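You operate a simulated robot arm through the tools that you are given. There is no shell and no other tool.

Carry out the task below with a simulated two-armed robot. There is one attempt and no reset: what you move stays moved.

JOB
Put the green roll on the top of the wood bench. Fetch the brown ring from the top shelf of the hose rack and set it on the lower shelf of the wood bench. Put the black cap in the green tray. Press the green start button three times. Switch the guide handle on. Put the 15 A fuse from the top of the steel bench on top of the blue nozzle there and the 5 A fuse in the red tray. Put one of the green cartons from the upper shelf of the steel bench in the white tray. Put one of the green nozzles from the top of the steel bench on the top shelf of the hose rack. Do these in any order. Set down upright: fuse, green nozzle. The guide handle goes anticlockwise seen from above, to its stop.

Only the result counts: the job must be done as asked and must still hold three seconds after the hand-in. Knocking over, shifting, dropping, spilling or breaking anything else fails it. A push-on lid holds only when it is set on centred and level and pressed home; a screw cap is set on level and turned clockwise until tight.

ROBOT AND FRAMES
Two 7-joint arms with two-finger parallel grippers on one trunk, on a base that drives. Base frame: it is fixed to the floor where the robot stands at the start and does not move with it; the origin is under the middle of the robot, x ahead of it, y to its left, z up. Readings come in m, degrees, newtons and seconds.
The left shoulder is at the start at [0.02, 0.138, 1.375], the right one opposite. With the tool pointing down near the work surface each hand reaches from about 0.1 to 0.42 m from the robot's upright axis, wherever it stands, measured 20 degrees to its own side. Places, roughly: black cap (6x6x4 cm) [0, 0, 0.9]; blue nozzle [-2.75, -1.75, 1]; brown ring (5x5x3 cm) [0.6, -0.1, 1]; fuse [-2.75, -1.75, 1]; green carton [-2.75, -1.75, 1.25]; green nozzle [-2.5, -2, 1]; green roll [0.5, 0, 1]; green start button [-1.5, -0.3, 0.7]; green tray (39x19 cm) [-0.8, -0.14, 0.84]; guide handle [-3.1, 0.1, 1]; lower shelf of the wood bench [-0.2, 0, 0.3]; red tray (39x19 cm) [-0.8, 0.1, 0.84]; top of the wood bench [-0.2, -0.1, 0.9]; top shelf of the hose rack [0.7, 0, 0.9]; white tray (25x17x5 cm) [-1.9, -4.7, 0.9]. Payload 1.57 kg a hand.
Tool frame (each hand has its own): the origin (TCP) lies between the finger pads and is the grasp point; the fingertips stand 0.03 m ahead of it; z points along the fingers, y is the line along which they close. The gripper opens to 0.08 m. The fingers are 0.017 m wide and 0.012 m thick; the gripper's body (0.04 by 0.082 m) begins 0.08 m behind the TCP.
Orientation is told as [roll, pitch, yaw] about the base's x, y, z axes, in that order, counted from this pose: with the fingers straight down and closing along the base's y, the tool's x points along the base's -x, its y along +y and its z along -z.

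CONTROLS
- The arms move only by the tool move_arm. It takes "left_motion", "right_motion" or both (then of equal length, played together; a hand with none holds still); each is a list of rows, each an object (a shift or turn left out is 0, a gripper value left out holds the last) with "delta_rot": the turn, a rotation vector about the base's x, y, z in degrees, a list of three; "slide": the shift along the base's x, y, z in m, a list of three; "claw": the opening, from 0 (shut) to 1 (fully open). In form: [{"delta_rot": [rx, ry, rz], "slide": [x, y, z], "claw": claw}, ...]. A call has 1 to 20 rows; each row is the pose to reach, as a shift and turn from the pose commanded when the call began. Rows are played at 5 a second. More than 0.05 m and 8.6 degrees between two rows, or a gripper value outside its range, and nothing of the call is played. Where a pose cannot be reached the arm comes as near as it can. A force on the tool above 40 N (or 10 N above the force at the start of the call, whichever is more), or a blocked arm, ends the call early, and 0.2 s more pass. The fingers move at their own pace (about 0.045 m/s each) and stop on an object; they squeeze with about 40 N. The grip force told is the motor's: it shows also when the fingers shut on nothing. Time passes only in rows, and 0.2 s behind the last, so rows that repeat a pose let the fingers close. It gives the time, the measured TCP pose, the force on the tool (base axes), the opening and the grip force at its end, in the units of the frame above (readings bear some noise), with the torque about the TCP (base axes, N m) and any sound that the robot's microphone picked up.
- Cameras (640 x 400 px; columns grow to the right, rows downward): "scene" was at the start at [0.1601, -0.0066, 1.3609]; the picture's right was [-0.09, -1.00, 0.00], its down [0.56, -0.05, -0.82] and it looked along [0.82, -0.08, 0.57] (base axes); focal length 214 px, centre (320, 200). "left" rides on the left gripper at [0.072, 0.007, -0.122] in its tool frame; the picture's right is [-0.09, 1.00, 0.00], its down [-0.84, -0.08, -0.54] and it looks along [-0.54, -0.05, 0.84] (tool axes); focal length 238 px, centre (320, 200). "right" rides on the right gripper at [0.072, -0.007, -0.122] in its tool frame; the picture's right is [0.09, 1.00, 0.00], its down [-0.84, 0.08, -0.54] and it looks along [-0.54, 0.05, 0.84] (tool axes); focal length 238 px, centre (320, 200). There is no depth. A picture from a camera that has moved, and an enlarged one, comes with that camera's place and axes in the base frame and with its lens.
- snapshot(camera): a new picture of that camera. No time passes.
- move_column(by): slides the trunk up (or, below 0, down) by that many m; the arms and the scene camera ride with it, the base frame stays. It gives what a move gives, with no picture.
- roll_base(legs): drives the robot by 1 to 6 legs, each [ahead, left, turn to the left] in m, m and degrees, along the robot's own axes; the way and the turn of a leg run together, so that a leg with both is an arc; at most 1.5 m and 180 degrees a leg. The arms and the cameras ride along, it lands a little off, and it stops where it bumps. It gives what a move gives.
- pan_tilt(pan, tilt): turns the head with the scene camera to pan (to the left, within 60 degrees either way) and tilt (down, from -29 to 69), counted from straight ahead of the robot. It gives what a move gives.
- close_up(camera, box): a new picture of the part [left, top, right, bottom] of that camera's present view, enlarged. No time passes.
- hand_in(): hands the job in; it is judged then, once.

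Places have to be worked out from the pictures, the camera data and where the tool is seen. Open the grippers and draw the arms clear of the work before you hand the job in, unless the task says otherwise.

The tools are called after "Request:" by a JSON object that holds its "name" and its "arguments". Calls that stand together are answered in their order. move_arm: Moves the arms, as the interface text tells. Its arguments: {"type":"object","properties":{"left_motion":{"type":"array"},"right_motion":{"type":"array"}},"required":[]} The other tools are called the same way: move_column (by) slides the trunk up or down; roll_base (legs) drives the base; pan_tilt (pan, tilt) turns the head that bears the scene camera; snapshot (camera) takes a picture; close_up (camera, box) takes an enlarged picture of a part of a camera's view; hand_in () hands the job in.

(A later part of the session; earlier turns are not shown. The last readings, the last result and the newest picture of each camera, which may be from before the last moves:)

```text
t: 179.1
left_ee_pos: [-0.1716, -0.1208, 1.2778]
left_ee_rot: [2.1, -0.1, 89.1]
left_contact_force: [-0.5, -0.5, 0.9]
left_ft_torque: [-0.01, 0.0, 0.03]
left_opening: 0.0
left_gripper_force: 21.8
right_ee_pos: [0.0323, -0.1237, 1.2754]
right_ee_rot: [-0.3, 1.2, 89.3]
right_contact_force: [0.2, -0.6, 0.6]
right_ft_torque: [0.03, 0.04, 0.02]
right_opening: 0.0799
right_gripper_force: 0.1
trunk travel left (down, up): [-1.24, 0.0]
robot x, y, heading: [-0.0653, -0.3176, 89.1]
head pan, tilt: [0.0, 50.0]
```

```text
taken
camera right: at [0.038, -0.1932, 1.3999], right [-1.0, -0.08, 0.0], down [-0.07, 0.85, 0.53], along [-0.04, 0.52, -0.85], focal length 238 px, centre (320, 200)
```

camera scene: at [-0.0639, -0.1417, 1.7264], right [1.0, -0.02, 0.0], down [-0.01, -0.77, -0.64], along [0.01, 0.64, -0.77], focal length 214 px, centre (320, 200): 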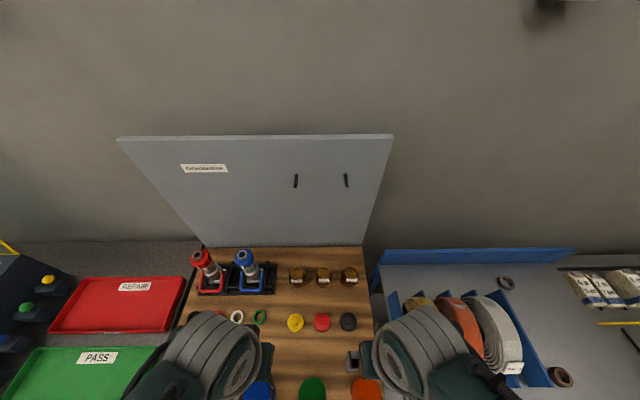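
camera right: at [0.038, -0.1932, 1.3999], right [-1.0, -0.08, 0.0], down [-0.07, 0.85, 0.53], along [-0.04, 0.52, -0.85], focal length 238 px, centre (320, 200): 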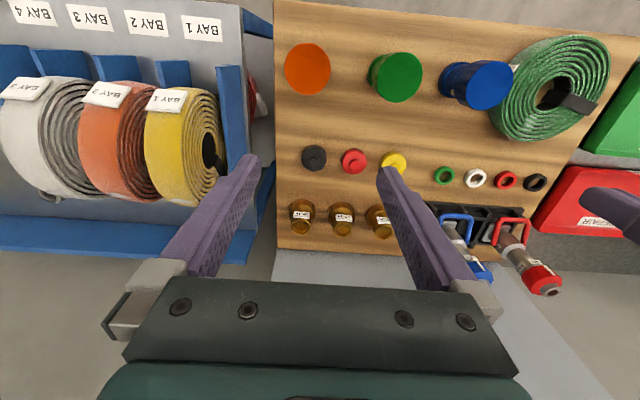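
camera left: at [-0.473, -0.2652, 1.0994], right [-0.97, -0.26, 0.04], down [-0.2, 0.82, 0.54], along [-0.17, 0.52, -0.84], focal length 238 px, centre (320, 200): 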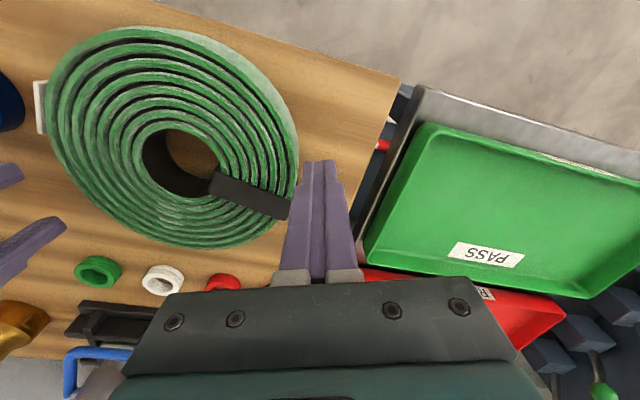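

The black cap is near [0.035, -0.004]. I raise the right hand relative to the shoulder while moving it over the cap, then lower the trunk.

Request:
{"name": "move_arm", "arguments": {"right_motion": [{"slide": [0.001, 0.02, 0.02]}, {"slide": [0.002, 0.04, 0.04]}, {"slide": [0.002, 0.06, 0.06]}, {"slide": [0.003, 0.08, 0.08]}, {"slide": [0.003, 0.1, 0.1]}, {"slide": [0.003, 0.12, 0.12]}]}}

Request:
{"name": "move_column", "arguments": {"by": -0.38}}

Request:
{"name": "snapshot", "arguments": {"camera": "right"}}

Request:
{"name": "snapshot", "arguments": {"camera": "scene"}}

```text
t: 180.5
left_ee_pos: [-0.1707, -0.1212, 1.2764]
left_ee_rot: [2.0, -0.2, 89.1]
left_contact_force: [0.6, 0.5, 0.0]
left_ft_torque: [0.01, -0.02, -0.02]
left_opening: 0.0
left_gripper_force: 21.1
right_ee_pos: [0.035, -0.0064, 1.3951]
right_ee_rot: [-0.2, 1.1, 89.4]
right_contact_force: [0.0, 0.2, 0.2]
right_ft_torque: [-0.02, 0.02, -0.05]
right_opening: 0.08
right_gripper_force: 0.1
trunk travel left (down, up): [-1.24, 0.0]
robot x, y, heading: [-0.0642, -0.3157, 89.1]
head pan, tilt: [0.0, 50.0]
```

```text
t: 183.8
left_ee_pos: [-0.1696, -0.1151, 0.9115]
left_ee_rot: [2.0, -0.7, 88.8]
left_contact_force: [1.1, -0.9, 19.2]
left_ft_torque: [-0.35, 0.78, 0.03]
left_opening: 0.0
left_gripper_force: 21.0
right_ee_pos: [0.0343, -0.0049, 1.0281]
right_ee_rot: [-0.2, 1.0, 89.5]
right_contact_force: [-0.1, 0.4, -0.3]
right_ft_torque: [0.05, 0.02, -0.01]
right_opening: 0.0801
right_gripper_force: 0.1
trunk travel left (down, up): [-0.874, 0.366]
robot x, y, heading: [-0.0646, -0.3182, 89.1]
head pan, tilt: [0.0, 50.0]
stopped: the force on the tool passed its limit at 55 N (the readings are from after the stop); the commanded pose is now the measured one
```

```text
taken
camera right: at [0.0412, -0.0742, 1.1529], right [-1.0, -0.08, 0.0], down [-0.07, 0.85, 0.53], along [-0.04, 0.53, -0.85], focal length 238 px, centre (320, 200)
```

right: 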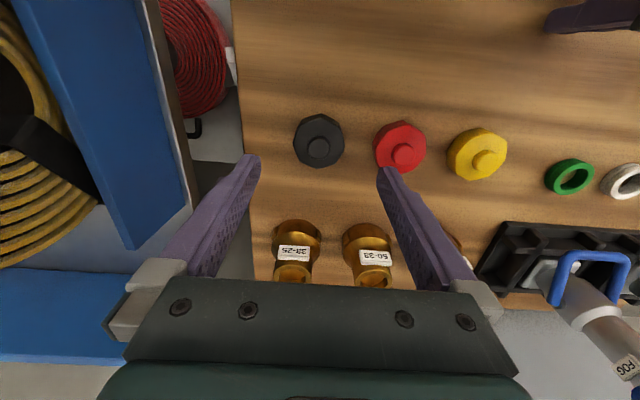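

```text
taken
camera scene: at [-0.064, -0.1415, 1.3604], right [1.0, -0.02, 0.0], down [-0.01, -0.77, -0.64], along [0.01, 0.64, -0.77], focal length 214 px, centre (320, 200)
```

scene: 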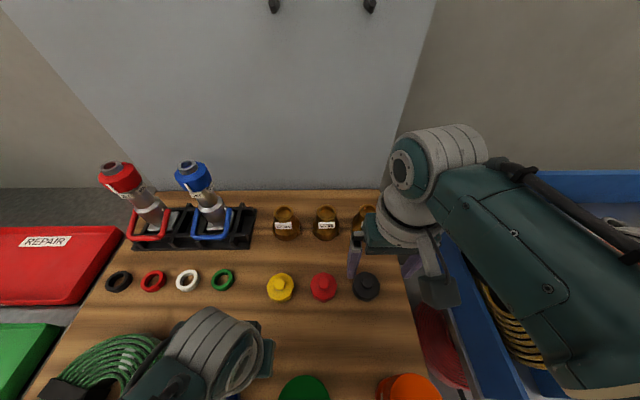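

I overlooked the left hand: its gripper body pressed down on the rim of a cup (torque suggests the blue cup). I lift the left arm straight up and inspect.

Request:
{"name": "move_arm", "arguments": {"left_motion": [{"slide": [0, 0, 0.03]}, {"slide": [0, 0, 0.07]}, {"slide": [0, 0, 0.11]}, {"slide": [0, 0, 0.15]}, {"slide": [0, 0, 0.19]}]}}

Request:
{"name": "snapshot", "arguments": {"camera": "left"}}

Request:
{"name": "snapshot", "arguments": {"camera": "scene"}}

```text
t: 185.0
left_ee_pos: [-0.1692, -0.1187, 1.1034]
left_ee_rot: [2.0, -0.6, 88.9]
left_contact_force: [-0.2, 0.0, 0.0]
left_ft_torque: [0.01, -0.01, -0.01]
left_opening: 0.0
left_gripper_force: 21.1
right_ee_pos: [0.0357, -0.0057, 1.0295]
right_ee_rot: [-0.2, 1.0, 89.5]
right_contact_force: [0.2, -0.2, 0.2]
right_ft_torque: [0.02, -0.02, -0.02]
right_opening: 0.0804
right_gripper_force: 0.0
trunk travel left (down, up): [-0.874, 0.366]
robot x, y, heading: [-0.0662, -0.3185, 89.1]
head pan, tilt: [0.0, 50.0]
```

```text
taken
camera left: at [-0.1728, -0.1899, 1.2258], right [-0.99, 0.11, 0.04], down [0.11, 0.83, 0.55], along [0.03, 0.55, -0.84], focal length 238 px, centre (320, 200)
```

left: 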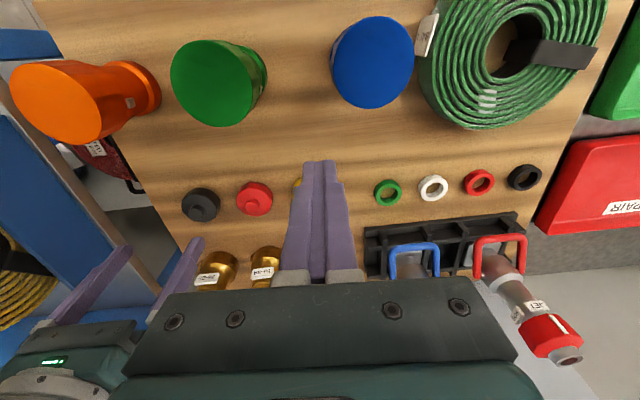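

```text
taken
camera scene: at [-0.0639, -0.1417, 1.3602], right [1.0, -0.02, 0.0], down [-0.01, -0.77, -0.64], along [0.01, 0.64, -0.77], focal length 214 px, centre (320, 200)
```

scene: 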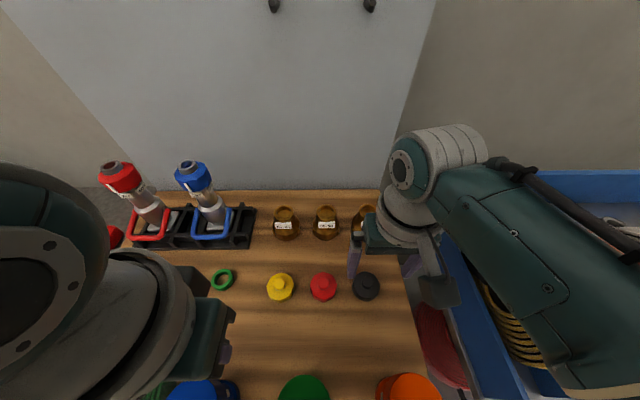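

The cups look unmoved (all three evenly in line). I raise the left arm a bit, lower the trunk by 0.1 and recheck the black cap under the right hand.

Request:
{"name": "move_arm", "arguments": {"left_motion": [{"slide": [0, 0, 0.03]}, {"slide": [0, 0, 0.06]}], "right_motion": [{"slide": [0, 0.004, 0]}, {"slide": [0, 0.008, 0]}]}}

Request:
{"name": "move_column", "arguments": {"by": -0.08}}

Request:
{"name": "snapshot", "arguments": {"camera": "right"}}

```text
t: 185.7
left_ee_pos: [-0.2183, -0.121, 1.1401]
left_ee_rot: [11.0, -0.6, 86.4]
left_contact_force: [0.1, 0.6, 1.5]
left_ft_torque: [-0.01, 0.03, 0.03]
left_opening: 0.0003
left_gripper_force: 22.0
left hand out of reach, approached as far as the arm can: row 2
right_ee_pos: [0.0358, 0.001, 1.0288]
right_ee_rot: [-0.2, 1.1, 89.5]
right_contact_force: [0.2, -0.8, 0.2]
right_ft_torque: [0.01, 0.01, 0.0]
right_opening: 0.08
right_gripper_force: 0.0
trunk travel left (down, up): [-0.874, 0.366]
robot x, y, heading: [-0.0665, -0.3169, 89.0]
head pan, tilt: [0.0, 50.0]
stopped in row 2 (left hand): the arm was blocked; the commanded pose is now the measured one
```

```text
t: 186.9
left_ee_pos: [-0.2179, -0.1197, 1.061]
left_ee_rot: [10.9, -0.6, 86.4]
left_contact_force: [-0.2, 0.4, -0.4]
left_ft_torque: [0.01, 0.0, 0.0]
left_opening: 0.0
left_gripper_force: 21.7
right_ee_pos: [0.0347, 0.0028, 0.9496]
right_ee_rot: [-0.2, 1.0, 89.6]
right_contact_force: [0.0, -0.2, 0.4]
right_ft_torque: [0.02, 0.03, -0.01]
right_opening: 0.0802
right_gripper_force: 0.0
trunk travel left (down, up): [-0.794, 0.446]
robot x, y, heading: [-0.0665, -0.3173, 89.3]
head pan, tilt: [0.0, 50.0]
```

```text
taken
camera right: at [0.0413, -0.0676, 1.073], right [-1.0, -0.08, 0.0], down [-0.07, 0.85, 0.53], along [-0.04, 0.52, -0.85], focal length 238 px, centre (320, 200)
```

right: 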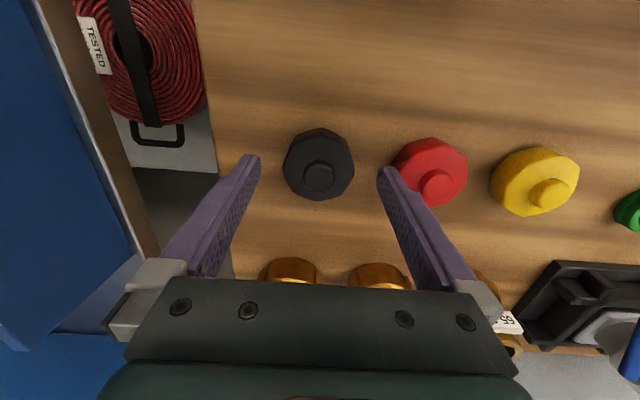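

The cap is centred under the right hand (≈[0.037, 0.002]); the red cap is close by, so I narrow the fingers to ~6.6 cm and descend gently.

Request:
{"name": "move_arm", "arguments": {"right_motion": [{"slide": [0.002, 0, 0], "claw": 0.825}, {"slide": [0.002, 0, -0.012], "claw": 0.825}, {"slide": [0.002, 0, -0.024], "claw": 0.825}, {"slide": [0.002, 0, -0.032], "claw": 0.825}, {"slide": [0.002, 0, -0.038], "claw": 0.825}]}}

Request:
{"name": "snapshot", "arguments": {"camera": "right"}}

```text
t: 188.1
left_ee_pos: [-0.2182, -0.123, 1.0612]
left_ee_rot: [11.0, -0.6, 86.4]
left_contact_force: [0.7, -0.9, -0.8]
left_ft_torque: [-0.02, 0.02, 0.04]
left_opening: 0.0
left_gripper_force: 21.0
right_ee_pos: [0.037, 0.0018, 0.9111]
right_ee_rot: [-0.2, 1.0, 89.6]
right_contact_force: [-0.2, 0.5, 0.6]
right_ft_torque: [0.02, 0.04, 0.03]
right_opening: 0.066
right_gripper_force: 0.1
trunk travel left (down, up): [-0.794, 0.446]
robot x, y, heading: [-0.0656, -0.3174, 88.9]
head pan, tilt: [0.0, 50.0]
```

```text
taken
camera right: at [0.0431, -0.0673, 1.0345], right [-1.0, -0.08, 0.0], down [-0.07, 0.85, 0.53], along [-0.04, 0.52, -0.85], focal length 238 px, centre (320, 200)
```

right: 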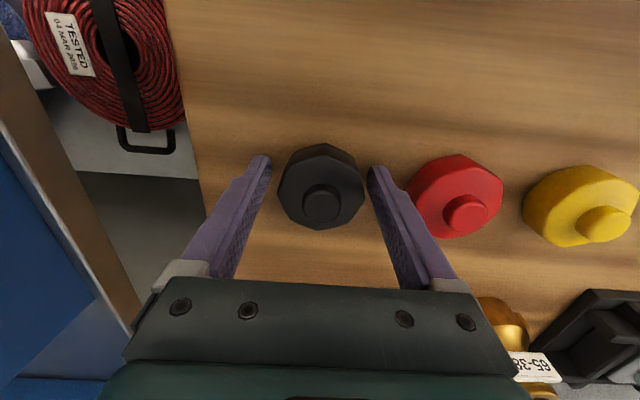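

The cap sits between the fingers at the right height. I close the grip and lift.

Request:
{"name": "move_arm", "arguments": {"right_motion": [{"claw": 0.7}, {"claw": 0.5}, {"claw": 0.5}, {"claw": 0.5}]}}

Request:
{"name": "move_arm", "arguments": {"right_motion": [{"slide": [0, 0, 0.02]}, {"slide": [0, -0.01, 0.05]}, {"slide": [0, -0.02, 0.08]}]}}

Request:
{"name": "snapshot", "arguments": {"camera": "right"}}

```text
t: 189.1
left_ee_pos: [-0.217, -0.1224, 1.0602]
left_ee_rot: [11.0, -0.6, 86.4]
left_contact_force: [1.3, 0.3, 0.0]
left_ft_torque: [-0.02, 0.05, 0.01]
left_opening: 0.0001
left_gripper_force: 21.6
right_ee_pos: [0.0354, 0.0029, 0.9114]
right_ee_rot: [-0.1, 1.1, 89.4]
right_contact_force: [-0.7, 0.2, 0.0]
right_ft_torque: [0.0, 0.03, -0.02]
right_opening: 0.0544
right_gripper_force: 39.3
trunk travel left (down, up): [-0.794, 0.446]
robot x, y, heading: [-0.0658, -0.3189, 89.3]
head pan, tilt: [0.0, 50.0]
```

```text
t: 189.9
left_ee_pos: [-0.2177, -0.1211, 1.0598]
left_ee_rot: [11.0, -0.5, 86.4]
left_contact_force: [-0.2, 0.4, -0.5]
left_ft_torque: [0.0, -0.04, 0.0]
left_opening: 0.0
left_gripper_force: 21.2
right_ee_pos: [0.0355, -0.0201, 0.9934]
right_ee_rot: [-0.4, 1.3, 89.5]
right_contact_force: [0.0, 0.3, -0.4]
right_ft_torque: [0.0, 0.02, 0.0]
right_opening: 0.0545
right_gripper_force: 40.0
trunk travel left (down, up): [-0.794, 0.446]
robot x, y, heading: [-0.0668, -0.3174, 89.1]
head pan, tilt: [0.0, 50.0]
```

```text
taken
camera right: at [0.0423, -0.0893, 1.1167], right [-1.0, -0.08, 0.0], down [-0.07, 0.85, 0.52], along [-0.04, 0.52, -0.85], focal length 238 px, centre (320, 200)
```

right: 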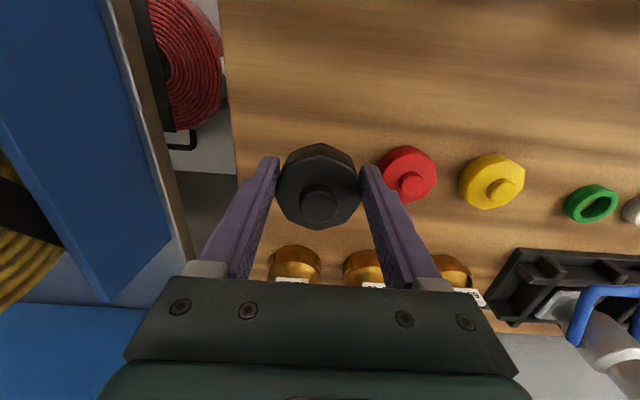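

The cap is held. I raise the trunk, back off and drive left to bring it over the green tray.

Request:
{"name": "move_column", "arguments": {"by": 0.3}}

Request:
{"name": "roll_base", "arguments": {"legs": [[-0.12, 0, 0.9], [0, 0.83, 0]]}}

Request:
{"name": "snapshot", "arguments": {"camera": "right"}}

Request:
{"name": "snapshot", "arguments": {"camera": "scene"}}

```text
t: 192.9
left_ee_pos: [-0.2177, -0.1205, 1.3612]
left_ee_rot: [11.0, -0.6, 86.4]
left_contact_force: [-0.4, 0.2, 0.6]
left_ft_torque: [0.01, 0.01, -0.02]
left_opening: 0.0
left_gripper_force: 21.1
right_ee_pos: [0.0362, -0.0192, 1.2943]
right_ee_rot: [-0.3, 1.1, 89.5]
right_contact_force: [-0.8, -0.1, -0.6]
right_ft_torque: [-0.03, 0.0, 0.0]
right_opening: 0.0541
right_gripper_force: 39.8
trunk travel left (down, up): [-1.094, 0.146]
robot x, y, heading: [-0.0678, -0.316, 89.1]
head pan, tilt: [0.0, 50.0]
```

```text
t: 198.1
left_ee_pos: [-1.0519, -0.2348, 1.3603]
left_ee_rot: [11.0, -0.6, 86.6]
left_contact_force: [-0.7, -0.2, 0.3]
left_ft_torque: [0.01, 0.0, 0.03]
left_opening: 0.0003
left_gripper_force: 21.6
right_ee_pos: [-0.7997, -0.1323, 1.2949]
right_ee_rot: [-0.2, 1.1, 89.8]
right_contact_force: [-0.1, 0.0, -0.5]
right_ft_torque: [-0.04, -0.02, 0.05]
right_opening: 0.0538
right_gripper_force: 40.4
trunk travel left (down, up): [-1.094, 0.146]
robot x, y, heading: [-0.9007, -0.4323, 89.2]
head pan, tilt: [0.0, 50.0]
```

```text
taken
camera right: at [-0.7927, -0.201, 1.4165], right [-1.0, -0.09, 0.0], down [-0.08, 0.85, 0.53], along [-0.04, 0.52, -0.85], focal length 238 px, centre (320, 200)
```

right: 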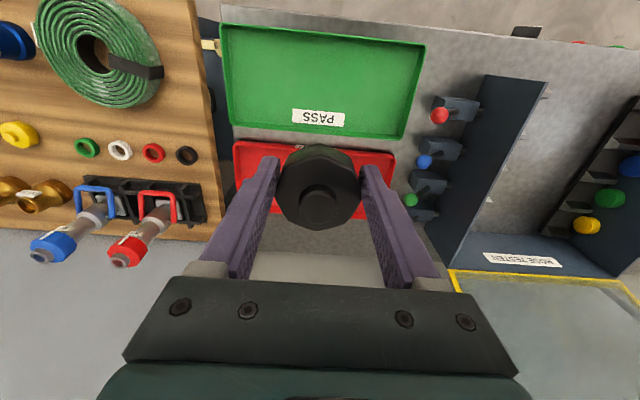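

```text
taken
camera scene: at [-0.8987, -0.2543, 1.5802], right [1.0, -0.01, 0.0], down [-0.01, -0.77, -0.64], along [0.01, 0.64, -0.77], focal length 214 px, centre (320, 200)
```

scene: 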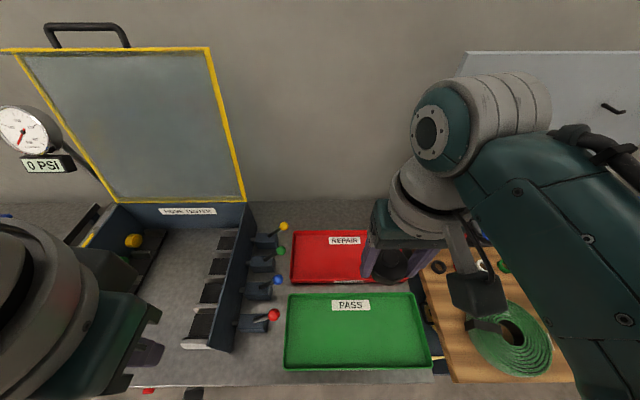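

The cap is right above the green tray. Before lowering I draw the left hand back off the bench line so it cannot touch the hose tester.

Request:
{"name": "move_arm", "arguments": {"left_motion": [{"slide": [-0.01, -0.03, 0], "delta_rot": [0, 3.6, 0]}, {"slide": [-0.02, -0.06, 0], "delta_rot": [0, 7.2, 0]}, {"slide": [-0.03, -0.09, 0], "delta_rot": [0, 10.8, 0]}]}}

Request:
{"name": "snapshot", "arguments": {"camera": "left"}}

```text
t: 198.9
left_ee_pos: [-1.082, -0.3239, 1.358]
left_ee_rot: [21.8, 0.0, 86.6]
left_contact_force: [0.7, -0.5, -0.1]
left_ft_torque: [0.0, -0.02, 0.0]
left_opening: 0.0
left_gripper_force: 21.5
right_ee_pos: [-0.7987, -0.1315, 1.2927]
right_ee_rot: [-0.1, 1.1, 89.8]
right_contact_force: [0.5, -1.0, -1.1]
right_ft_torque: [-0.04, 0.01, 0.04]
right_opening: 0.0541
right_gripper_force: 40.1
trunk travel left (down, up): [-1.094, 0.146]
robot x, y, heading: [-0.901, -0.4304, 89.3]
head pan, tilt: [0.0, 50.0]
```

```text
taken
camera left: at [-1.0458, -0.3973, 1.4749], right [-0.92, 0.15, 0.37], down [0.32, 0.82, 0.47], along [-0.23, 0.55, -0.8], focal length 238 px, centre (320, 200)
```

left: 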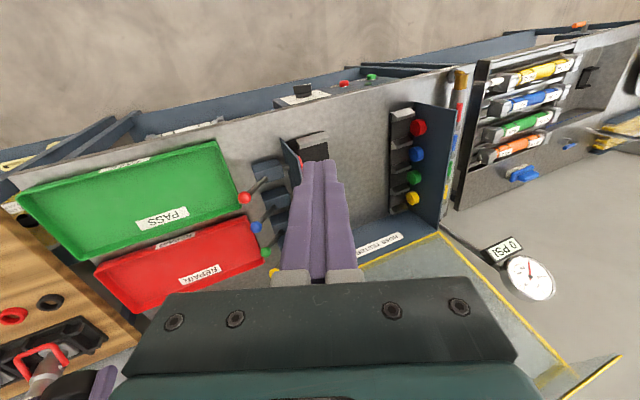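

I mis-signed the tilt; I bring the left hand upright again, then lower the trunk with the cap over the tray.

Request:
{"name": "move_arm", "arguments": {"left_motion": [{"delta_rot": [0, -7, 0]}, {"delta_rot": [0, -14, 0]}, {"delta_rot": [0, -21, 0]}], "right_motion": [{"slide": [0, -0.004, 0]}, {"slide": [0, -0.008, 0]}, {"slide": [0, -0.012, 0]}]}}

Request:
{"name": "move_column", "arguments": {"by": -0.3}}

Request:
{"name": "snapshot", "arguments": {"camera": "right"}}

Request:
{"name": "snapshot", "arguments": {"camera": "left"}}

```text
t: 199.7
left_ee_pos: [-1.0786, -0.3136, 1.3394]
left_ee_rot: [0.7, -1.3, 86.8]
left_contact_force: [-0.5, -0.6, -0.3]
left_ft_torque: [0.01, 0.0, 0.0]
left_opening: 0.0002
left_gripper_force: 21.4
left hand out of reach, approached as far as the arm can: row 1, 2, 3
right_ee_pos: [-0.7974, -0.1431, 1.2939]
right_ee_rot: [-0.3, 1.2, 89.8]
right_contact_force: [0.3, 0.0, -0.7]
right_ft_torque: [-0.05, -0.04, -0.02]
right_opening: 0.0539
right_gripper_force: 40.2
trunk travel left (down, up): [-1.094, 0.146]
robot x, y, heading: [-0.9016, -0.4305, 89.2]
head pan, tilt: [0.0, 50.0]
```

```text
t: 202.7
left_ee_pos: [-1.0807, -0.312, 1.0385]
left_ee_rot: [0.8, -1.1, 86.8]
left_contact_force: [0.4, -0.6, -0.2]
left_ft_torque: [-0.03, 0.02, 0.02]
left_opening: 0.0
left_gripper_force: 21.1
right_ee_pos: [-0.7989, -0.1424, 0.9929]
right_ee_rot: [-0.1, 1.1, 89.7]
right_contact_force: [0.3, 0.2, -0.8]
right_ft_torque: [-0.01, 0.04, 0.0]
right_opening: 0.0538
right_gripper_force: 40.1
trunk travel left (down, up): [-0.794, 0.446]
robot x, y, heading: [-0.9001, -0.431, 89.8]
head pan, tilt: [0.0, 50.0]
```

```text
taken
camera right: at [-0.7914, -0.2122, 1.1166], right [-1.0, -0.09, 0.0], down [-0.08, 0.85, 0.53], along [-0.04, 0.52, -0.85], focal length 238 px, centre (320, 200)
```

right: 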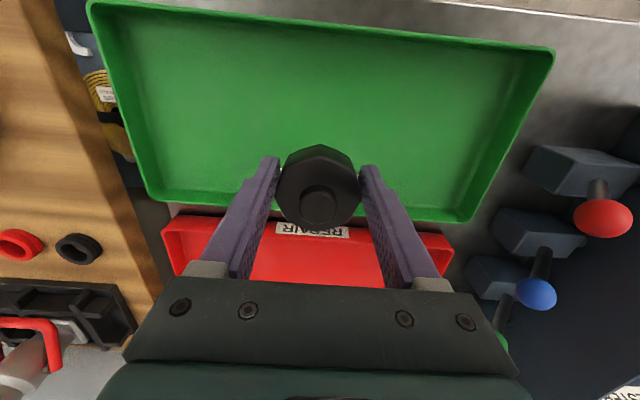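

```text
taken
camera left: at [-1.0883, -0.3857, 1.1609], right [-0.99, 0.15, 0.02], down [0.13, 0.82, 0.56], along [0.07, 0.55, -0.83], focal length 238 px, centre (320, 200)
```

left: 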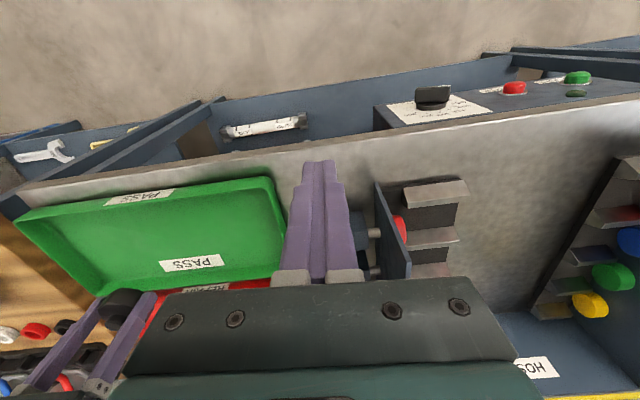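

The cap is over the tray's middle-rear; the left hand is clear. I lower the trunk 5 cm more and then the right arm in small steps until contact.

Request:
{"name": "move_column", "arguments": {"by": -0.05}}

Request:
{"name": "move_arm", "arguments": {"right_motion": [{"slide": [0, -0.01, -0.02]}, {"slide": [0, -0.01, -0.04]}, {"slide": [0, -0.01, -0.05]}, {"slide": [0, -0.01, -0.06]}]}}

Request:
{"name": "snapshot", "arguments": {"camera": "right"}}

```text
t: 203.6
left_ee_pos: [-1.0789, -0.3136, 0.989]
left_ee_rot: [0.8, -1.1, 86.8]
left_contact_force: [-0.1, 0.6, 0.3]
left_ft_torque: [0.0, 0.01, -0.02]
left_opening: 0.0002
left_gripper_force: 21.4
right_ee_pos: [-0.7985, -0.1431, 0.9425]
right_ee_rot: [-0.2, 1.2, 89.8]
right_contact_force: [-0.7, 0.5, -0.5]
right_ft_torque: [-0.03, -0.02, 0.0]
right_opening: 0.0534
right_gripper_force: 39.6
trunk travel left (down, up): [-0.744, 0.496]
robot x, y, heading: [-0.8968, -0.4293, 89.4]
head pan, tilt: [0.0, 50.0]
```

```text
t: 204.6
left_ee_pos: [-1.0805, -0.3125, 0.9888]
left_ee_rot: [0.9, -1.1, 86.8]
left_contact_force: [0.0, -0.6, 1.1]
left_ft_torque: [0.03, 0.0, 0.0]
left_opening: 0.0
left_gripper_force: 21.6
right_ee_pos: [-0.7989, -0.1531, 0.8832]
right_ee_rot: [-0.2, 1.1, 89.8]
right_contact_force: [0.4, -1.1, -0.9]
right_ft_torque: [0.0, 0.0, -0.02]
right_opening: 0.0536
right_gripper_force: 40.2
trunk travel left (down, up): [-0.744, 0.496]
robot x, y, heading: [-0.9024, -0.4333, 89.4]
head pan, tilt: [0.0, 50.0]
```

```text
taken
camera right: at [-0.7913, -0.2223, 1.0069], right [-1.0, -0.09, 0.0], down [-0.08, 0.85, 0.53], along [-0.04, 0.52, -0.85], focal length 238 px, centre (320, 200)
```

right: 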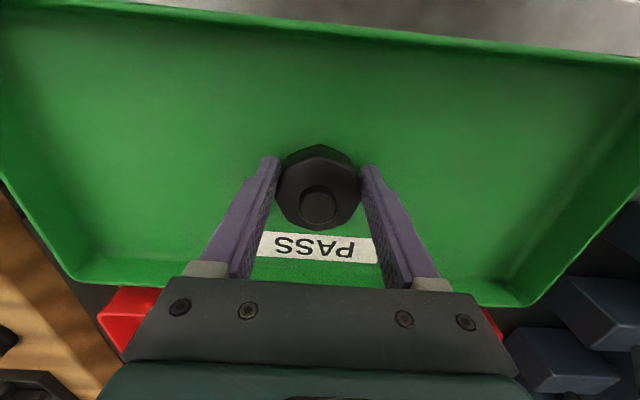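

Still no contact at z=0.883; I continue down in 4 mm steps.

Request:
{"name": "move_arm", "arguments": {"right_motion": [{"slide": [0, 0, -0.004]}, {"slide": [0, 0, -0.008]}, {"slide": [0, 0, -0.012]}, {"slide": [0, 0, -0.016]}, {"slide": [0, 0, -0.02]}]}}

```text
t: 205.4
left_ee_pos: [-1.078, -0.3137, 0.9898]
left_ee_rot: [0.7, -1.1, 86.8]
left_contact_force: [0.0, 0.5, 0.4]
left_ft_torque: [0.01, 0.02, 0.01]
left_opening: 0.0005
left_gripper_force: 20.4
right_ee_pos: [-0.7992, -0.1506, 0.8763]
right_ee_rot: [-0.2, 0.9, 89.8]
right_contact_force: [2.5, -6.3, 22.0]
right_ft_torque: [-0.05, 0.21, 0.0]
right_opening: 0.0537
right_gripper_force: 39.9
trunk travel left (down, up): [-0.744, 0.496]
robot x, y, heading: [-0.9035, -0.4281, 89.7]
head pan, tilt: [0.0, 50.0]
stopped in row 3 (right hand): the force on the tool passed its limit at 53 N (the readings are from after the stop); the commanded pose is now the measured one
```

The cap touches the tray floor. I release it and lift the hand.

Request:
{"name": "move_arm", "arguments": {"right_motion": [{"slide": [0, 0, 0.001], "claw": 0.9}, {"slide": [0, 0, 0.001], "claw": 0.9}, {"slide": [0, 0, 0.001], "claw": 0.9}, {"slide": [0, 0, 0.03], "claw": 0.9}, {"slide": [0, 0, 0.07], "claw": 0.9}, {"slide": [0, 0, 0.11], "claw": 0.9}]}}

Request:
{"name": "snapshot", "arguments": {"camera": "right"}}

```text
t: 206.8
left_ee_pos: [-1.0806, -0.3132, 0.9899]
left_ee_rot: [0.8, -1.1, 86.8]
left_contact_force: [0.1, -0.2, -0.8]
left_ft_torque: [0.0, 0.0, 0.0]
left_opening: 0.0
left_gripper_force: 20.9
right_ee_pos: [-0.8005, -0.1535, 0.983]
right_ee_rot: [-0.1, 1.1, 89.9]
right_contact_force: [-0.7, 0.5, -0.7]
right_ft_torque: [0.03, -0.01, 0.03]
right_opening: 0.0719
right_gripper_force: 0.1
trunk travel left (down, up): [-0.744, 0.496]
robot x, y, heading: [-0.901, -0.428, 89.4]
head pan, tilt: [0.0, 50.0]
```

```text
taken
camera right: at [-0.7936, -0.2217, 1.1069], right [-1.0, -0.09, 0.0], down [-0.07, 0.85, 0.53], along [-0.05, 0.52, -0.85], focal length 238 px, centre (320, 200)
```

right: 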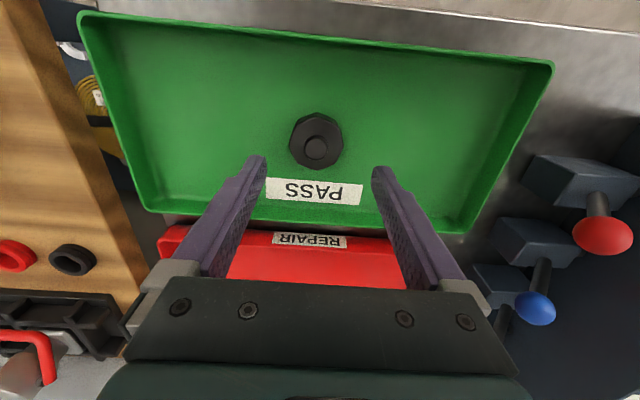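

The black cap is in the green tray. Next the start button near [-1.5, -0.3, 0.7]; I back away and move in front of it to look.

Request:
{"name": "roll_base", "arguments": {"legs": [[-0.5, 0, 0], [0, 0.55, 0]]}}

Request:
{"name": "pan_tilt", "arguments": {"pan": 0, "tilt": 35}}

Request:
{"name": "snapshot", "arguments": {"camera": "scene"}}

```text
t: 212.4
left_ee_pos: [-1.6217, -0.8012, 0.9899]
left_ee_rot: [0.8, -1.0, 87.1]
left_contact_force: [1.2, 0.1, 0.2]
left_ft_torque: [0.0, 0.02, 0.0]
left_opening: 0.0
left_gripper_force: 20.9
right_ee_pos: [-1.3429, -0.6384, 0.983]
right_ee_rot: [-0.1, 1.0, 90.0]
right_contact_force: [0.0, 0.5, 0.7]
right_ft_torque: [0.01, 0.0, 0.02]
right_opening: 0.0723
right_gripper_force: 0.1
trunk travel left (down, up): [-0.744, 0.496]
robot x, y, heading: [-1.4424, -0.9178, 89.6]
head pan, tilt: [0.0, 50.0]
```

```text
t: 213.2
left_ee_pos: [-1.6204, -0.7999, 0.9889]
left_ee_rot: [0.8, -1.2, 87.0]
left_contact_force: [-0.6, -1.0, 0.4]
left_ft_torque: [0.02, -0.01, 0.01]
left_opening: 0.0003
left_gripper_force: 21.6
right_ee_pos: [-1.3431, -0.6394, 0.9824]
right_ee_rot: [0.0, 1.0, 90.1]
right_contact_force: [-0.4, -0.4, 0.8]
right_ft_torque: [-0.01, 0.0, 0.0]
right_opening: 0.0721
right_gripper_force: 0.1
trunk travel left (down, up): [-0.744, 0.496]
robot x, y, heading: [-1.441, -0.9175, 90.0]
head pan, tilt: [0.0, 35.0]
```

```text
taken
camera scene: at [-1.4399, -0.7304, 1.2519], right [1.0, -0.01, 0.0], down [0.0, -0.57, -0.82], along [0.01, 0.82, -0.57], focal length 214 px, centre (320, 200)
```

scene: 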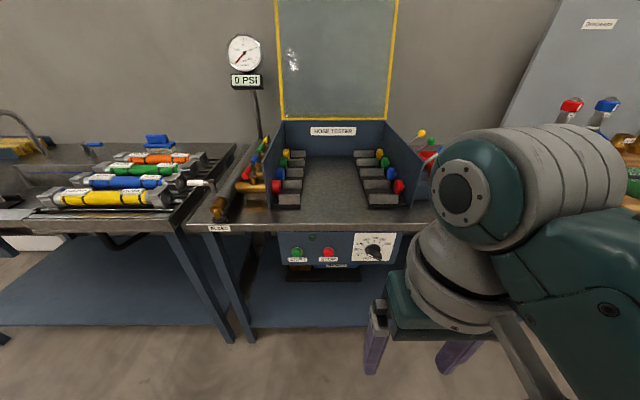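

Request:
{"name": "close_up", "arguments": {"camera": "scene", "box": [260, 215, 420, 300]}}

Request:
{"name": "close_up", "arguments": {"camera": "scene", "box": [190, 110, 450, 290]}}

```text
4.00 times, centred on (340, 258) of scene
camera zoom: at [-1.4399, -0.7304, 1.2519], right [1.0, -0.01, 0.0], down [0.0, -0.57, -0.82], along [0.01, 0.82, -0.57], focal length 858 px, centre (240, -30)
```

zoom: 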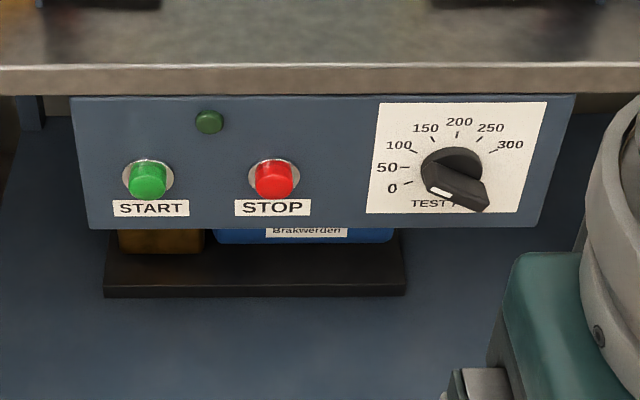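

```text
2.22 times, centred on (320, 200) of scene
camera zoom: at [-1.4399, -0.7304, 1.2519], right [1.0, -0.01, 0.0], down [0.0, -0.57, -0.82], along [0.01, 0.82, -0.57], focal length 477 px, centre (320, 200)
```

zoom: 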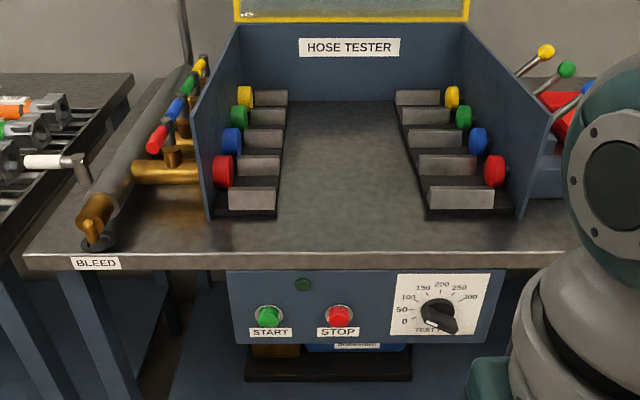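

The START button is at about [-1.506, -0.272, 0.733] on a vertical front panel. I close the right fingers and tilt the hand 60° forward so it can poke the button without touching the bench edge.

Request:
{"name": "move_arm", "arguments": {"right_motion": [{"delta_rot": [7.5, 0, 0], "claw": 0}, {"delta_rot": [15, 0, 0], "claw": 0}, {"delta_rot": [22.5, 0, 0], "claw": 0}, {"delta_rot": [30, 0, 0], "claw": 0}, {"delta_rot": [37.5, 0, 0], "claw": 0}, {"delta_rot": [45, 0, 0], "claw": 0}, {"delta_rot": [52.5, 0, 0], "claw": 0}, {"delta_rot": [60, 0, 0], "claw": 0}]}}

Request:
{"name": "move_column", "arguments": {"by": -0.235}}

Request:
{"name": "roll_base", "arguments": {"legs": [[0, 0.163, 0], [0.2, 0, 0]]}}

Request:
{"name": "snapshot", "arguments": {"camera": "right"}}

Request:
{"name": "snapshot", "arguments": {"camera": "scene"}}

```text
t: 214.9
left_ee_pos: [-1.6212, -0.8011, 0.9884]
left_ee_rot: [0.8, -1.2, 87.0]
left_contact_force: [-0.4, -0.1, 0.9]
left_ft_torque: [0.0, -0.01, 0.03]
left_opening: 0.0
left_gripper_force: 21.5
right_ee_pos: [-1.3419, -0.6381, 0.9825]
right_ee_rot: [-0.1, -58.9, 90.0]
right_contact_force: [-1.0, 1.0, -0.5]
right_ft_torque: [0.0, 0.01, 0.02]
right_opening: 0.0001
right_gripper_force: 21.1
trunk travel left (down, up): [-0.744, 0.496]
robot x, y, heading: [-1.4453, -0.9171, 89.7]
head pan, tilt: [0.0, 35.0]
```

```text
t: 217.4
left_ee_pos: [-1.6206, -0.8013, 0.7541]
left_ee_rot: [0.8, -1.1, 87.0]
left_contact_force: [-1.0, 0.7, -1.0]
left_ft_torque: [-0.01, -0.02, 0.02]
left_opening: 0.0
left_gripper_force: 21.4
right_ee_pos: [-1.3427, -0.6374, 0.7495]
right_ee_rot: [0.0, -59.0, 89.9]
right_contact_force: [-0.6, -0.4, 0.2]
right_ft_torque: [0.03, 0.03, 0.0]
right_opening: 0.0
right_gripper_force: 21.4
trunk travel left (down, up): [-0.509, 0.731]
robot x, y, heading: [-1.4432, -0.92, 89.7]
head pan, tilt: [0.0, 35.0]
```

```text
t: 220.0
left_ee_pos: [-1.7838, -0.6068, 0.7537]
left_ee_rot: [0.7, -1.0, 87.0]
left_contact_force: [0.2, 0.7, 0.8]
left_ft_torque: [-0.02, -0.02, 0.01]
left_opening: 0.0003
left_gripper_force: 21.0
right_ee_pos: [-1.506, -0.444, 0.7482]
right_ee_rot: [0.1, -59.0, 90.1]
right_contact_force: [0.6, 0.0, -0.6]
right_ft_torque: [0.01, -0.02, -0.01]
right_opening: 0.0001
right_gripper_force: 21.0
trunk travel left (down, up): [-0.509, 0.731]
robot x, y, heading: [-1.6021, -0.723, 90.0]
head pan, tilt: [0.0, 35.0]
```

```text
taken
camera right: at [-1.4982, -0.585, 0.7495], right [-1.0, -0.05, -0.08], down [-0.08, -0.03, 1.0], along [-0.05, 1.0, 0.03], focal length 238 px, centre (320, 200)
```

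right: 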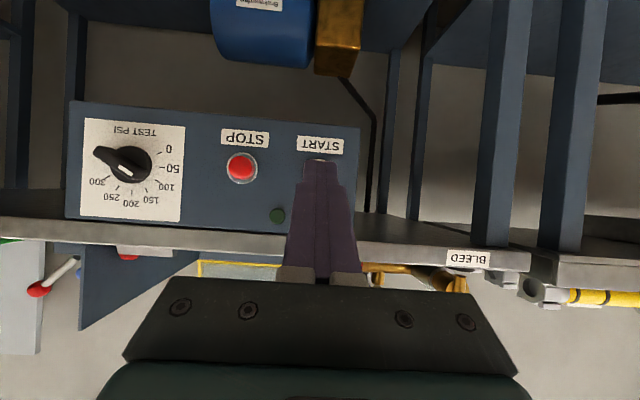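

```text
taken
camera scene: at [-1.6031, -0.5365, 1.017], right [1.0, -0.01, 0.0], down [0.0, -0.57, -0.82], along [0.0, 0.82, -0.57], focal length 214 px, centre (320, 200)
```

scene: 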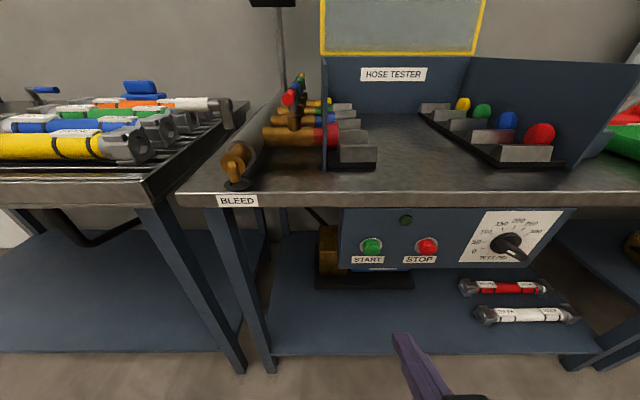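

The fingertips line up with the START button. I move forward to just short of it, then press slowly.

Request:
{"name": "move_arm", "arguments": {"right_motion": [{"slide": [-0.003, 0.035, 0]}, {"slide": [-0.003, 0.07, 0]}, {"slide": [-0.003, 0.1, -0.001]}, {"slide": [-0.003, 0.125, -0.001]}]}}

Request:
{"name": "close_up", "arguments": {"camera": "scene", "box": [300, 190, 480, 300]}}

Request:
{"name": "snapshot", "arguments": {"camera": "right"}}

```text
t: 221.0
left_ee_pos: [-1.7832, -0.6074, 0.754]
left_ee_rot: [0.8, -1.0, 87.1]
left_contact_force: [0.0, -0.2, -0.8]
left_ft_torque: [-0.03, -0.01, 0.02]
left_opening: 0.0
left_gripper_force: 21.0
right_ee_pos: [-1.5075, -0.317, 0.7452]
right_ee_rot: [0.0, -58.9, 90.1]
right_contact_force: [0.2, 0.6, 0.5]
right_ft_torque: [-0.02, -0.01, 0.02]
right_opening: 0.0001
right_gripper_force: 21.2
trunk travel left (down, up): [-0.509, 0.731]
robot x, y, heading: [-1.603, -0.7211, 89.6]
head pan, tilt: [0.0, 35.0]
```

```text
3.56 times, centred on (390, 245) of scene
camera zoom: at [-1.6031, -0.5365, 1.017], right [1.0, -0.01, 0.0], down [0.0, -0.57, -0.82], along [0.0, 0.82, -0.57], focal length 763 px, centre (71, 40)
```

zoom: 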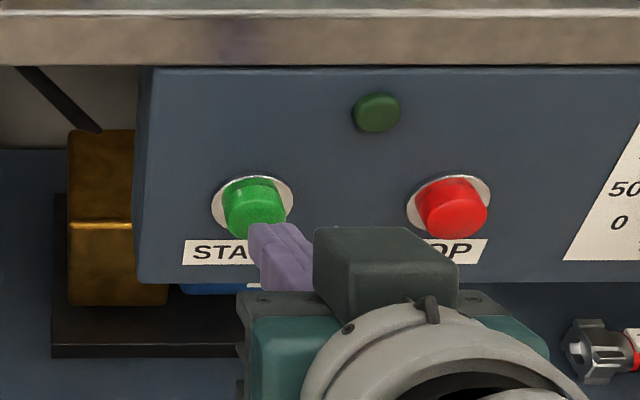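

```text
taken
camera right: at [-1.5001, -0.4585, 0.7474], right [-1.0, -0.05, -0.08], down [-0.08, -0.03, 1.0], along [-0.05, 1.0, 0.03], focal length 238 px, centre (320, 200)
```

right: 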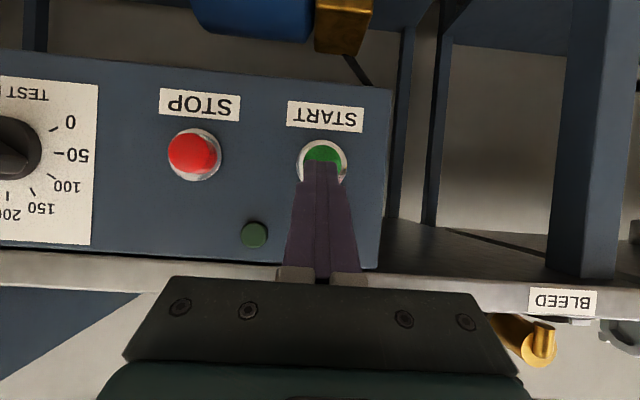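

The fingertip is about 1.5 cm from the button. I lower 4 mm and push forward in 3 mm steps.

Request:
{"name": "move_arm", "arguments": {"right_motion": [{"slide": [-0.001, 0.006, -0.004]}, {"slide": [-0.001, 0.01, -0.004]}, {"slide": [-0.001, 0.013, -0.004]}, {"slide": [-0.001, 0.016, -0.004]}, {"slide": [-0.001, 0.019, -0.004]}, {"slide": [-0.001, 0.022, -0.004]}]}}

```text
t: 222.4
left_ee_pos: [-1.7837, -0.6114, 0.7545]
left_ee_rot: [0.8, -1.0, 87.1]
left_contact_force: [-0.4, -0.5, -0.3]
left_ft_torque: [0.01, 0.02, -0.03]
left_opening: 0.0001
left_gripper_force: 21.5
right_ee_pos: [-1.5075, -0.3016, 0.7405]
right_ee_rot: [-0.4, -58.6, 90.6]
right_contact_force: [-1.9, -13.9, 4.5]
right_ft_torque: [0.03, -0.09, 0.04]
right_opening: 0.0002
right_gripper_force: 21.4
trunk travel left (down, up): [-0.509, 0.731]
robot x, y, heading: [-1.6018, -0.7252, 89.8]
head pan, tilt: [0.0, 35.0]
heard: click
```

A click was heard: first press. I retreat 2.5 cm to let it release.

Request:
{"name": "move_arm", "arguments": {"right_motion": [{"slide": [0, -0.008, 0]}, {"slide": [0, -0.016, 0]}, {"slide": [0, -0.024, 0]}, {"slide": [0, -0.024, 0]}]}}

Request:
{"name": "close_up", "arguments": {"camera": "scene", "box": [300, 190, 480, 300]}}

```text
t: 223.4
left_ee_pos: [-1.7848, -0.6082, 0.7545]
left_ee_rot: [0.8, -1.1, 87.0]
left_contact_force: [-0.2, -0.7, -0.2]
left_ft_torque: [0.02, 0.02, 0.0]
left_opening: 0.0
left_gripper_force: 22.2
right_ee_pos: [-1.5008, -0.3185, 0.7437]
right_ee_rot: [-2.4, -59.3, 92.2]
right_contact_force: [0.3, -0.4, 0.3]
right_ft_torque: [-0.01, -0.04, 0.0]
right_opening: 0.0001
right_gripper_force: 21.3
trunk travel left (down, up): [-0.509, 0.731]
robot x, y, heading: [-1.6027, -0.7213, 89.6]
head pan, tilt: [0.0, 35.0]
```

```text
3.56 times, centred on (390, 245) of scene
camera zoom: at [-1.6031, -0.5367, 1.0169], right [1.0, -0.01, 0.0], down [0.0, -0.57, -0.82], along [0.0, 0.82, -0.57], focal length 763 px, centre (71, 40)
```

zoom: 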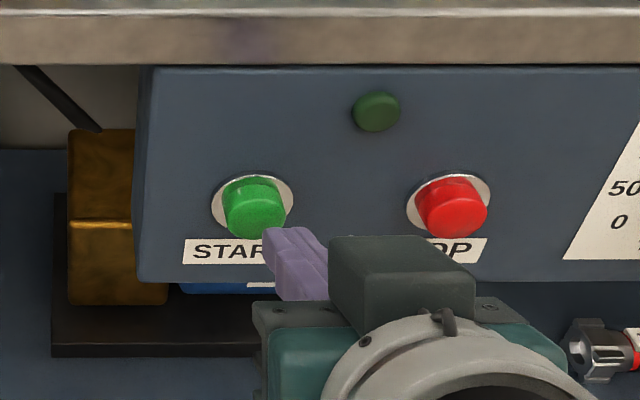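

Released; the hand drifted a few millimetres in x. I correct and press a second time.

Request:
{"name": "move_arm", "arguments": {"right_motion": [{"slide": [-0.005, 0.006, -0.002]}, {"slide": [-0.005, 0.01, -0.003]}, {"slide": [-0.005, 0.013, -0.003]}, {"slide": [-0.005, 0.016, -0.003]}, {"slide": [-0.005, 0.019, -0.003]}, {"slide": [-0.005, 0.022, -0.003]}]}}

```text
t: 224.8
left_ee_pos: [-1.7837, -0.6105, 0.7543]
left_ee_rot: [0.7, -1.2, 87.0]
left_contact_force: [0.9, -0.7, 0.0]
left_ft_torque: [0.01, -0.01, -0.01]
left_opening: 0.0002
left_gripper_force: 21.8
right_ee_pos: [-1.4952, -0.3043, 0.7307]
right_ee_rot: [-6.4, -58.3, 96.2]
right_contact_force: [-1.0, -2.4, -0.9]
right_ft_torque: [-0.09, -0.01, 0.01]
right_opening: 0.0
right_gripper_force: 21.3
trunk travel left (down, up): [-0.509, 0.731]
robot x, y, heading: [-1.6055, -0.7244, 89.8]
head pan, tilt: [0.0, 35.0]
heard: click
```

A second click. The hand drifts in orientation a little, so I retreat and check the view before the third press.

Request:
{"name": "move_arm", "arguments": {"right_motion": [{"slide": [0, -0.008, 0]}, {"slide": [0, -0.016, 0]}, {"slide": [0, -0.024, 0]}, {"slide": [0, -0.03, 0]}]}}

Request:
{"name": "close_up", "arguments": {"camera": "scene", "box": [300, 190, 480, 300]}}

Request:
{"name": "snapshot", "arguments": {"camera": "right"}}

```text
t: 226.0
left_ee_pos: [-1.7841, -0.6073, 0.7541]
left_ee_rot: [0.8, -1.2, 87.1]
left_contact_force: [0.3, 0.0, 0.2]
left_ft_torque: [-0.02, 0.02, 0.0]
left_opening: 0.0
left_gripper_force: 21.2
right_ee_pos: [-1.4794, -0.325, 0.7366]
right_ee_rot: [-10.6, -59.2, 99.5]
right_contact_force: [0.3, -0.2, -0.2]
right_ft_torque: [0.05, 0.01, 0.0]
right_opening: 0.0001
right_gripper_force: 21.3
trunk travel left (down, up): [-0.509, 0.731]
robot x, y, heading: [-1.6028, -0.7228, 89.5]
head pan, tilt: [0.0, 35.0]
stopped in row 4 (right hand): the arm was blocked; the commanded pose is now the measured one
```

```text
3.56 times, centred on (390, 245) of scene
camera zoom: at [-1.6029, -0.5368, 1.0169], right [1.0, -0.01, 0.0], down [0.0, -0.57, -0.82], along [0.0, 0.82, -0.57], focal length 763 px, centre (71, 40)
```

zoom: 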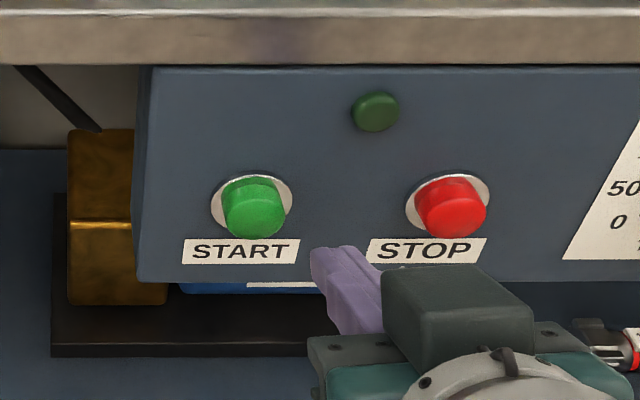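

```text
taken
camera right: at [-1.4705, -0.4658, 0.7371], right [-0.98, -0.05, -0.17], down [-0.17, -0.05, 0.98], along [-0.06, 1.0, 0.04], focal length 238 px, centre (320, 200)
```

right: 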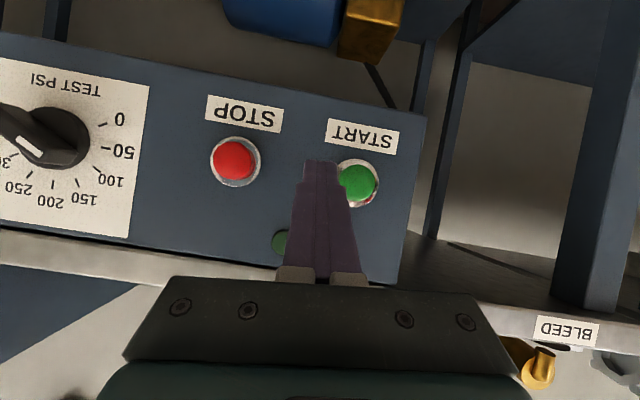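

The right arm got blocked (probably elbow against the body), drifting the hand. I back the base off and look at the right arm posture.

Request:
{"name": "roll_base", "arguments": {"legs": [[-0.15, 0, 0]]}}

Request:
{"name": "pan_tilt", "arguments": {"pan": -50, "tilt": 45}}

Request:
{"name": "snapshot", "arguments": {"camera": "scene"}}

```text
t: 227.4
left_ee_pos: [-1.785, -0.7552, 0.7551]
left_ee_rot: [0.8, -1.1, 87.1]
left_contact_force: [0.7, 0.5, -0.5]
left_ft_torque: [0.01, -0.01, -0.01]
left_opening: 0.0
left_gripper_force: 21.4
right_ee_pos: [-1.4804, -0.4725, 0.7363]
right_ee_rot: [-10.5, -59.2, 99.5]
right_contact_force: [0.1, 0.8, 0.1]
right_ft_torque: [0.02, -0.04, -0.02]
right_opening: 0.0
right_gripper_force: 21.7
trunk travel left (down, up): [-0.509, 0.731]
robot x, y, heading: [-1.6057, -0.874, 89.8]
head pan, tilt: [0.0, 35.0]
```

```text
t: 228.6
left_ee_pos: [-1.7845, -0.7554, 0.7535]
left_ee_rot: [0.8, -1.1, 87.2]
left_contact_force: [-0.4, -0.8, 0.4]
left_ft_torque: [-0.04, -0.01, -0.02]
left_opening: 0.0001
left_gripper_force: 21.2
right_ee_pos: [-1.48, -0.4721, 0.7368]
right_ee_rot: [-10.9, -59.2, 99.9]
right_contact_force: [-0.4, -0.2, 0.1]
right_ft_torque: [-0.05, -0.01, 0.03]
right_opening: 0.0
right_gripper_force: 21.3
trunk travel left (down, up): [-0.509, 0.731]
robot x, y, heading: [-1.6042, -0.8684, 90.0]
head pan, tilt: [-50.0, 45.0]
```

```text
taken
camera scene: at [-1.5419, -0.7197, 1.0021], right [0.64, -0.77, 0.0], down [-0.54, -0.45, -0.71], along [0.54, 0.45, -0.71], focal length 214 px, centre (320, 200)
```

scene: 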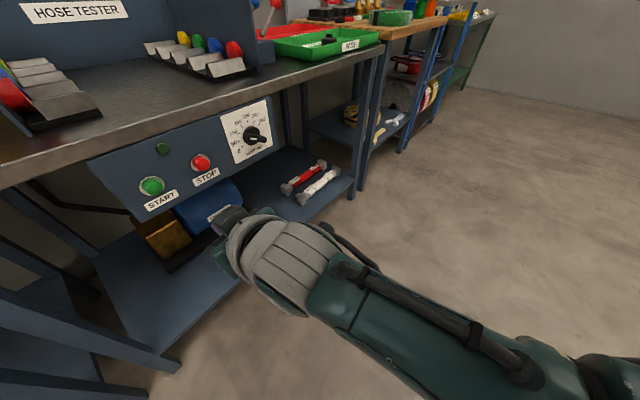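

The forearm looks clear; the wrist may be near its limit at 60°. I correct the orientation and reduce the tilt to about 50°.

Request:
{"name": "move_arm", "arguments": {"right_motion": [{"delta_rot": [-3, 2, 0], "slide": [-0.005, -0.01, 0]}, {"delta_rot": [-6, 3.7, 0], "slide": [-0.01, -0.02, 0]}, {"delta_rot": [-9, 5.4, 0], "slide": [-0.02, -0.03, 0]}, {"delta_rot": [-9, 5.4, 0], "slide": [-0.028, -0.03, 0]}]}}

Request:
{"name": "pan_tilt", "arguments": {"pan": 0, "tilt": 35}}

```text
t: 229.6
left_ee_pos: [-1.7847, -0.7547, 0.7533]
left_ee_rot: [0.8, -1.1, 87.2]
left_contact_force: [-0.2, 0.2, 0.0]
left_ft_torque: [0.02, -0.01, 0.0]
left_opening: 0.0
left_gripper_force: 21.4
right_ee_pos: [-1.4994, -0.5016, 0.7364]
right_ee_rot: [-2.2, -50.9, 93.0]
right_contact_force: [-1.3, 0.1, 0.1]
right_ft_torque: [-0.01, 0.01, 0.02]
right_opening: 0.0
right_gripper_force: 21.4
trunk travel left (down, up): [-0.509, 0.731]
robot x, y, heading: [-1.6035, -0.8733, 89.8]
head pan, tilt: [-50.0, 45.0]
```

```text
t: 230.7
left_ee_pos: [-1.7843, -0.7549, 0.754]
left_ee_rot: [0.8, -1.1, 87.2]
left_contact_force: [0.3, 0.0, 0.2]
left_ft_torque: [-0.02, -0.01, 0.0]
left_opening: 0.0
left_gripper_force: 21.1
right_ee_pos: [-1.4993, -0.5032, 0.7344]
right_ee_rot: [-1.9, -50.7, 92.9]
right_contact_force: [-0.2, 0.3, 0.8]
right_ft_torque: [0.0, 0.0, 0.02]
right_opening: 0.0
right_gripper_force: 21.3
trunk travel left (down, up): [-0.509, 0.731]
robot x, y, heading: [-1.6078, -0.8714, 89.9]
head pan, tilt: [0.0, 35.0]
```

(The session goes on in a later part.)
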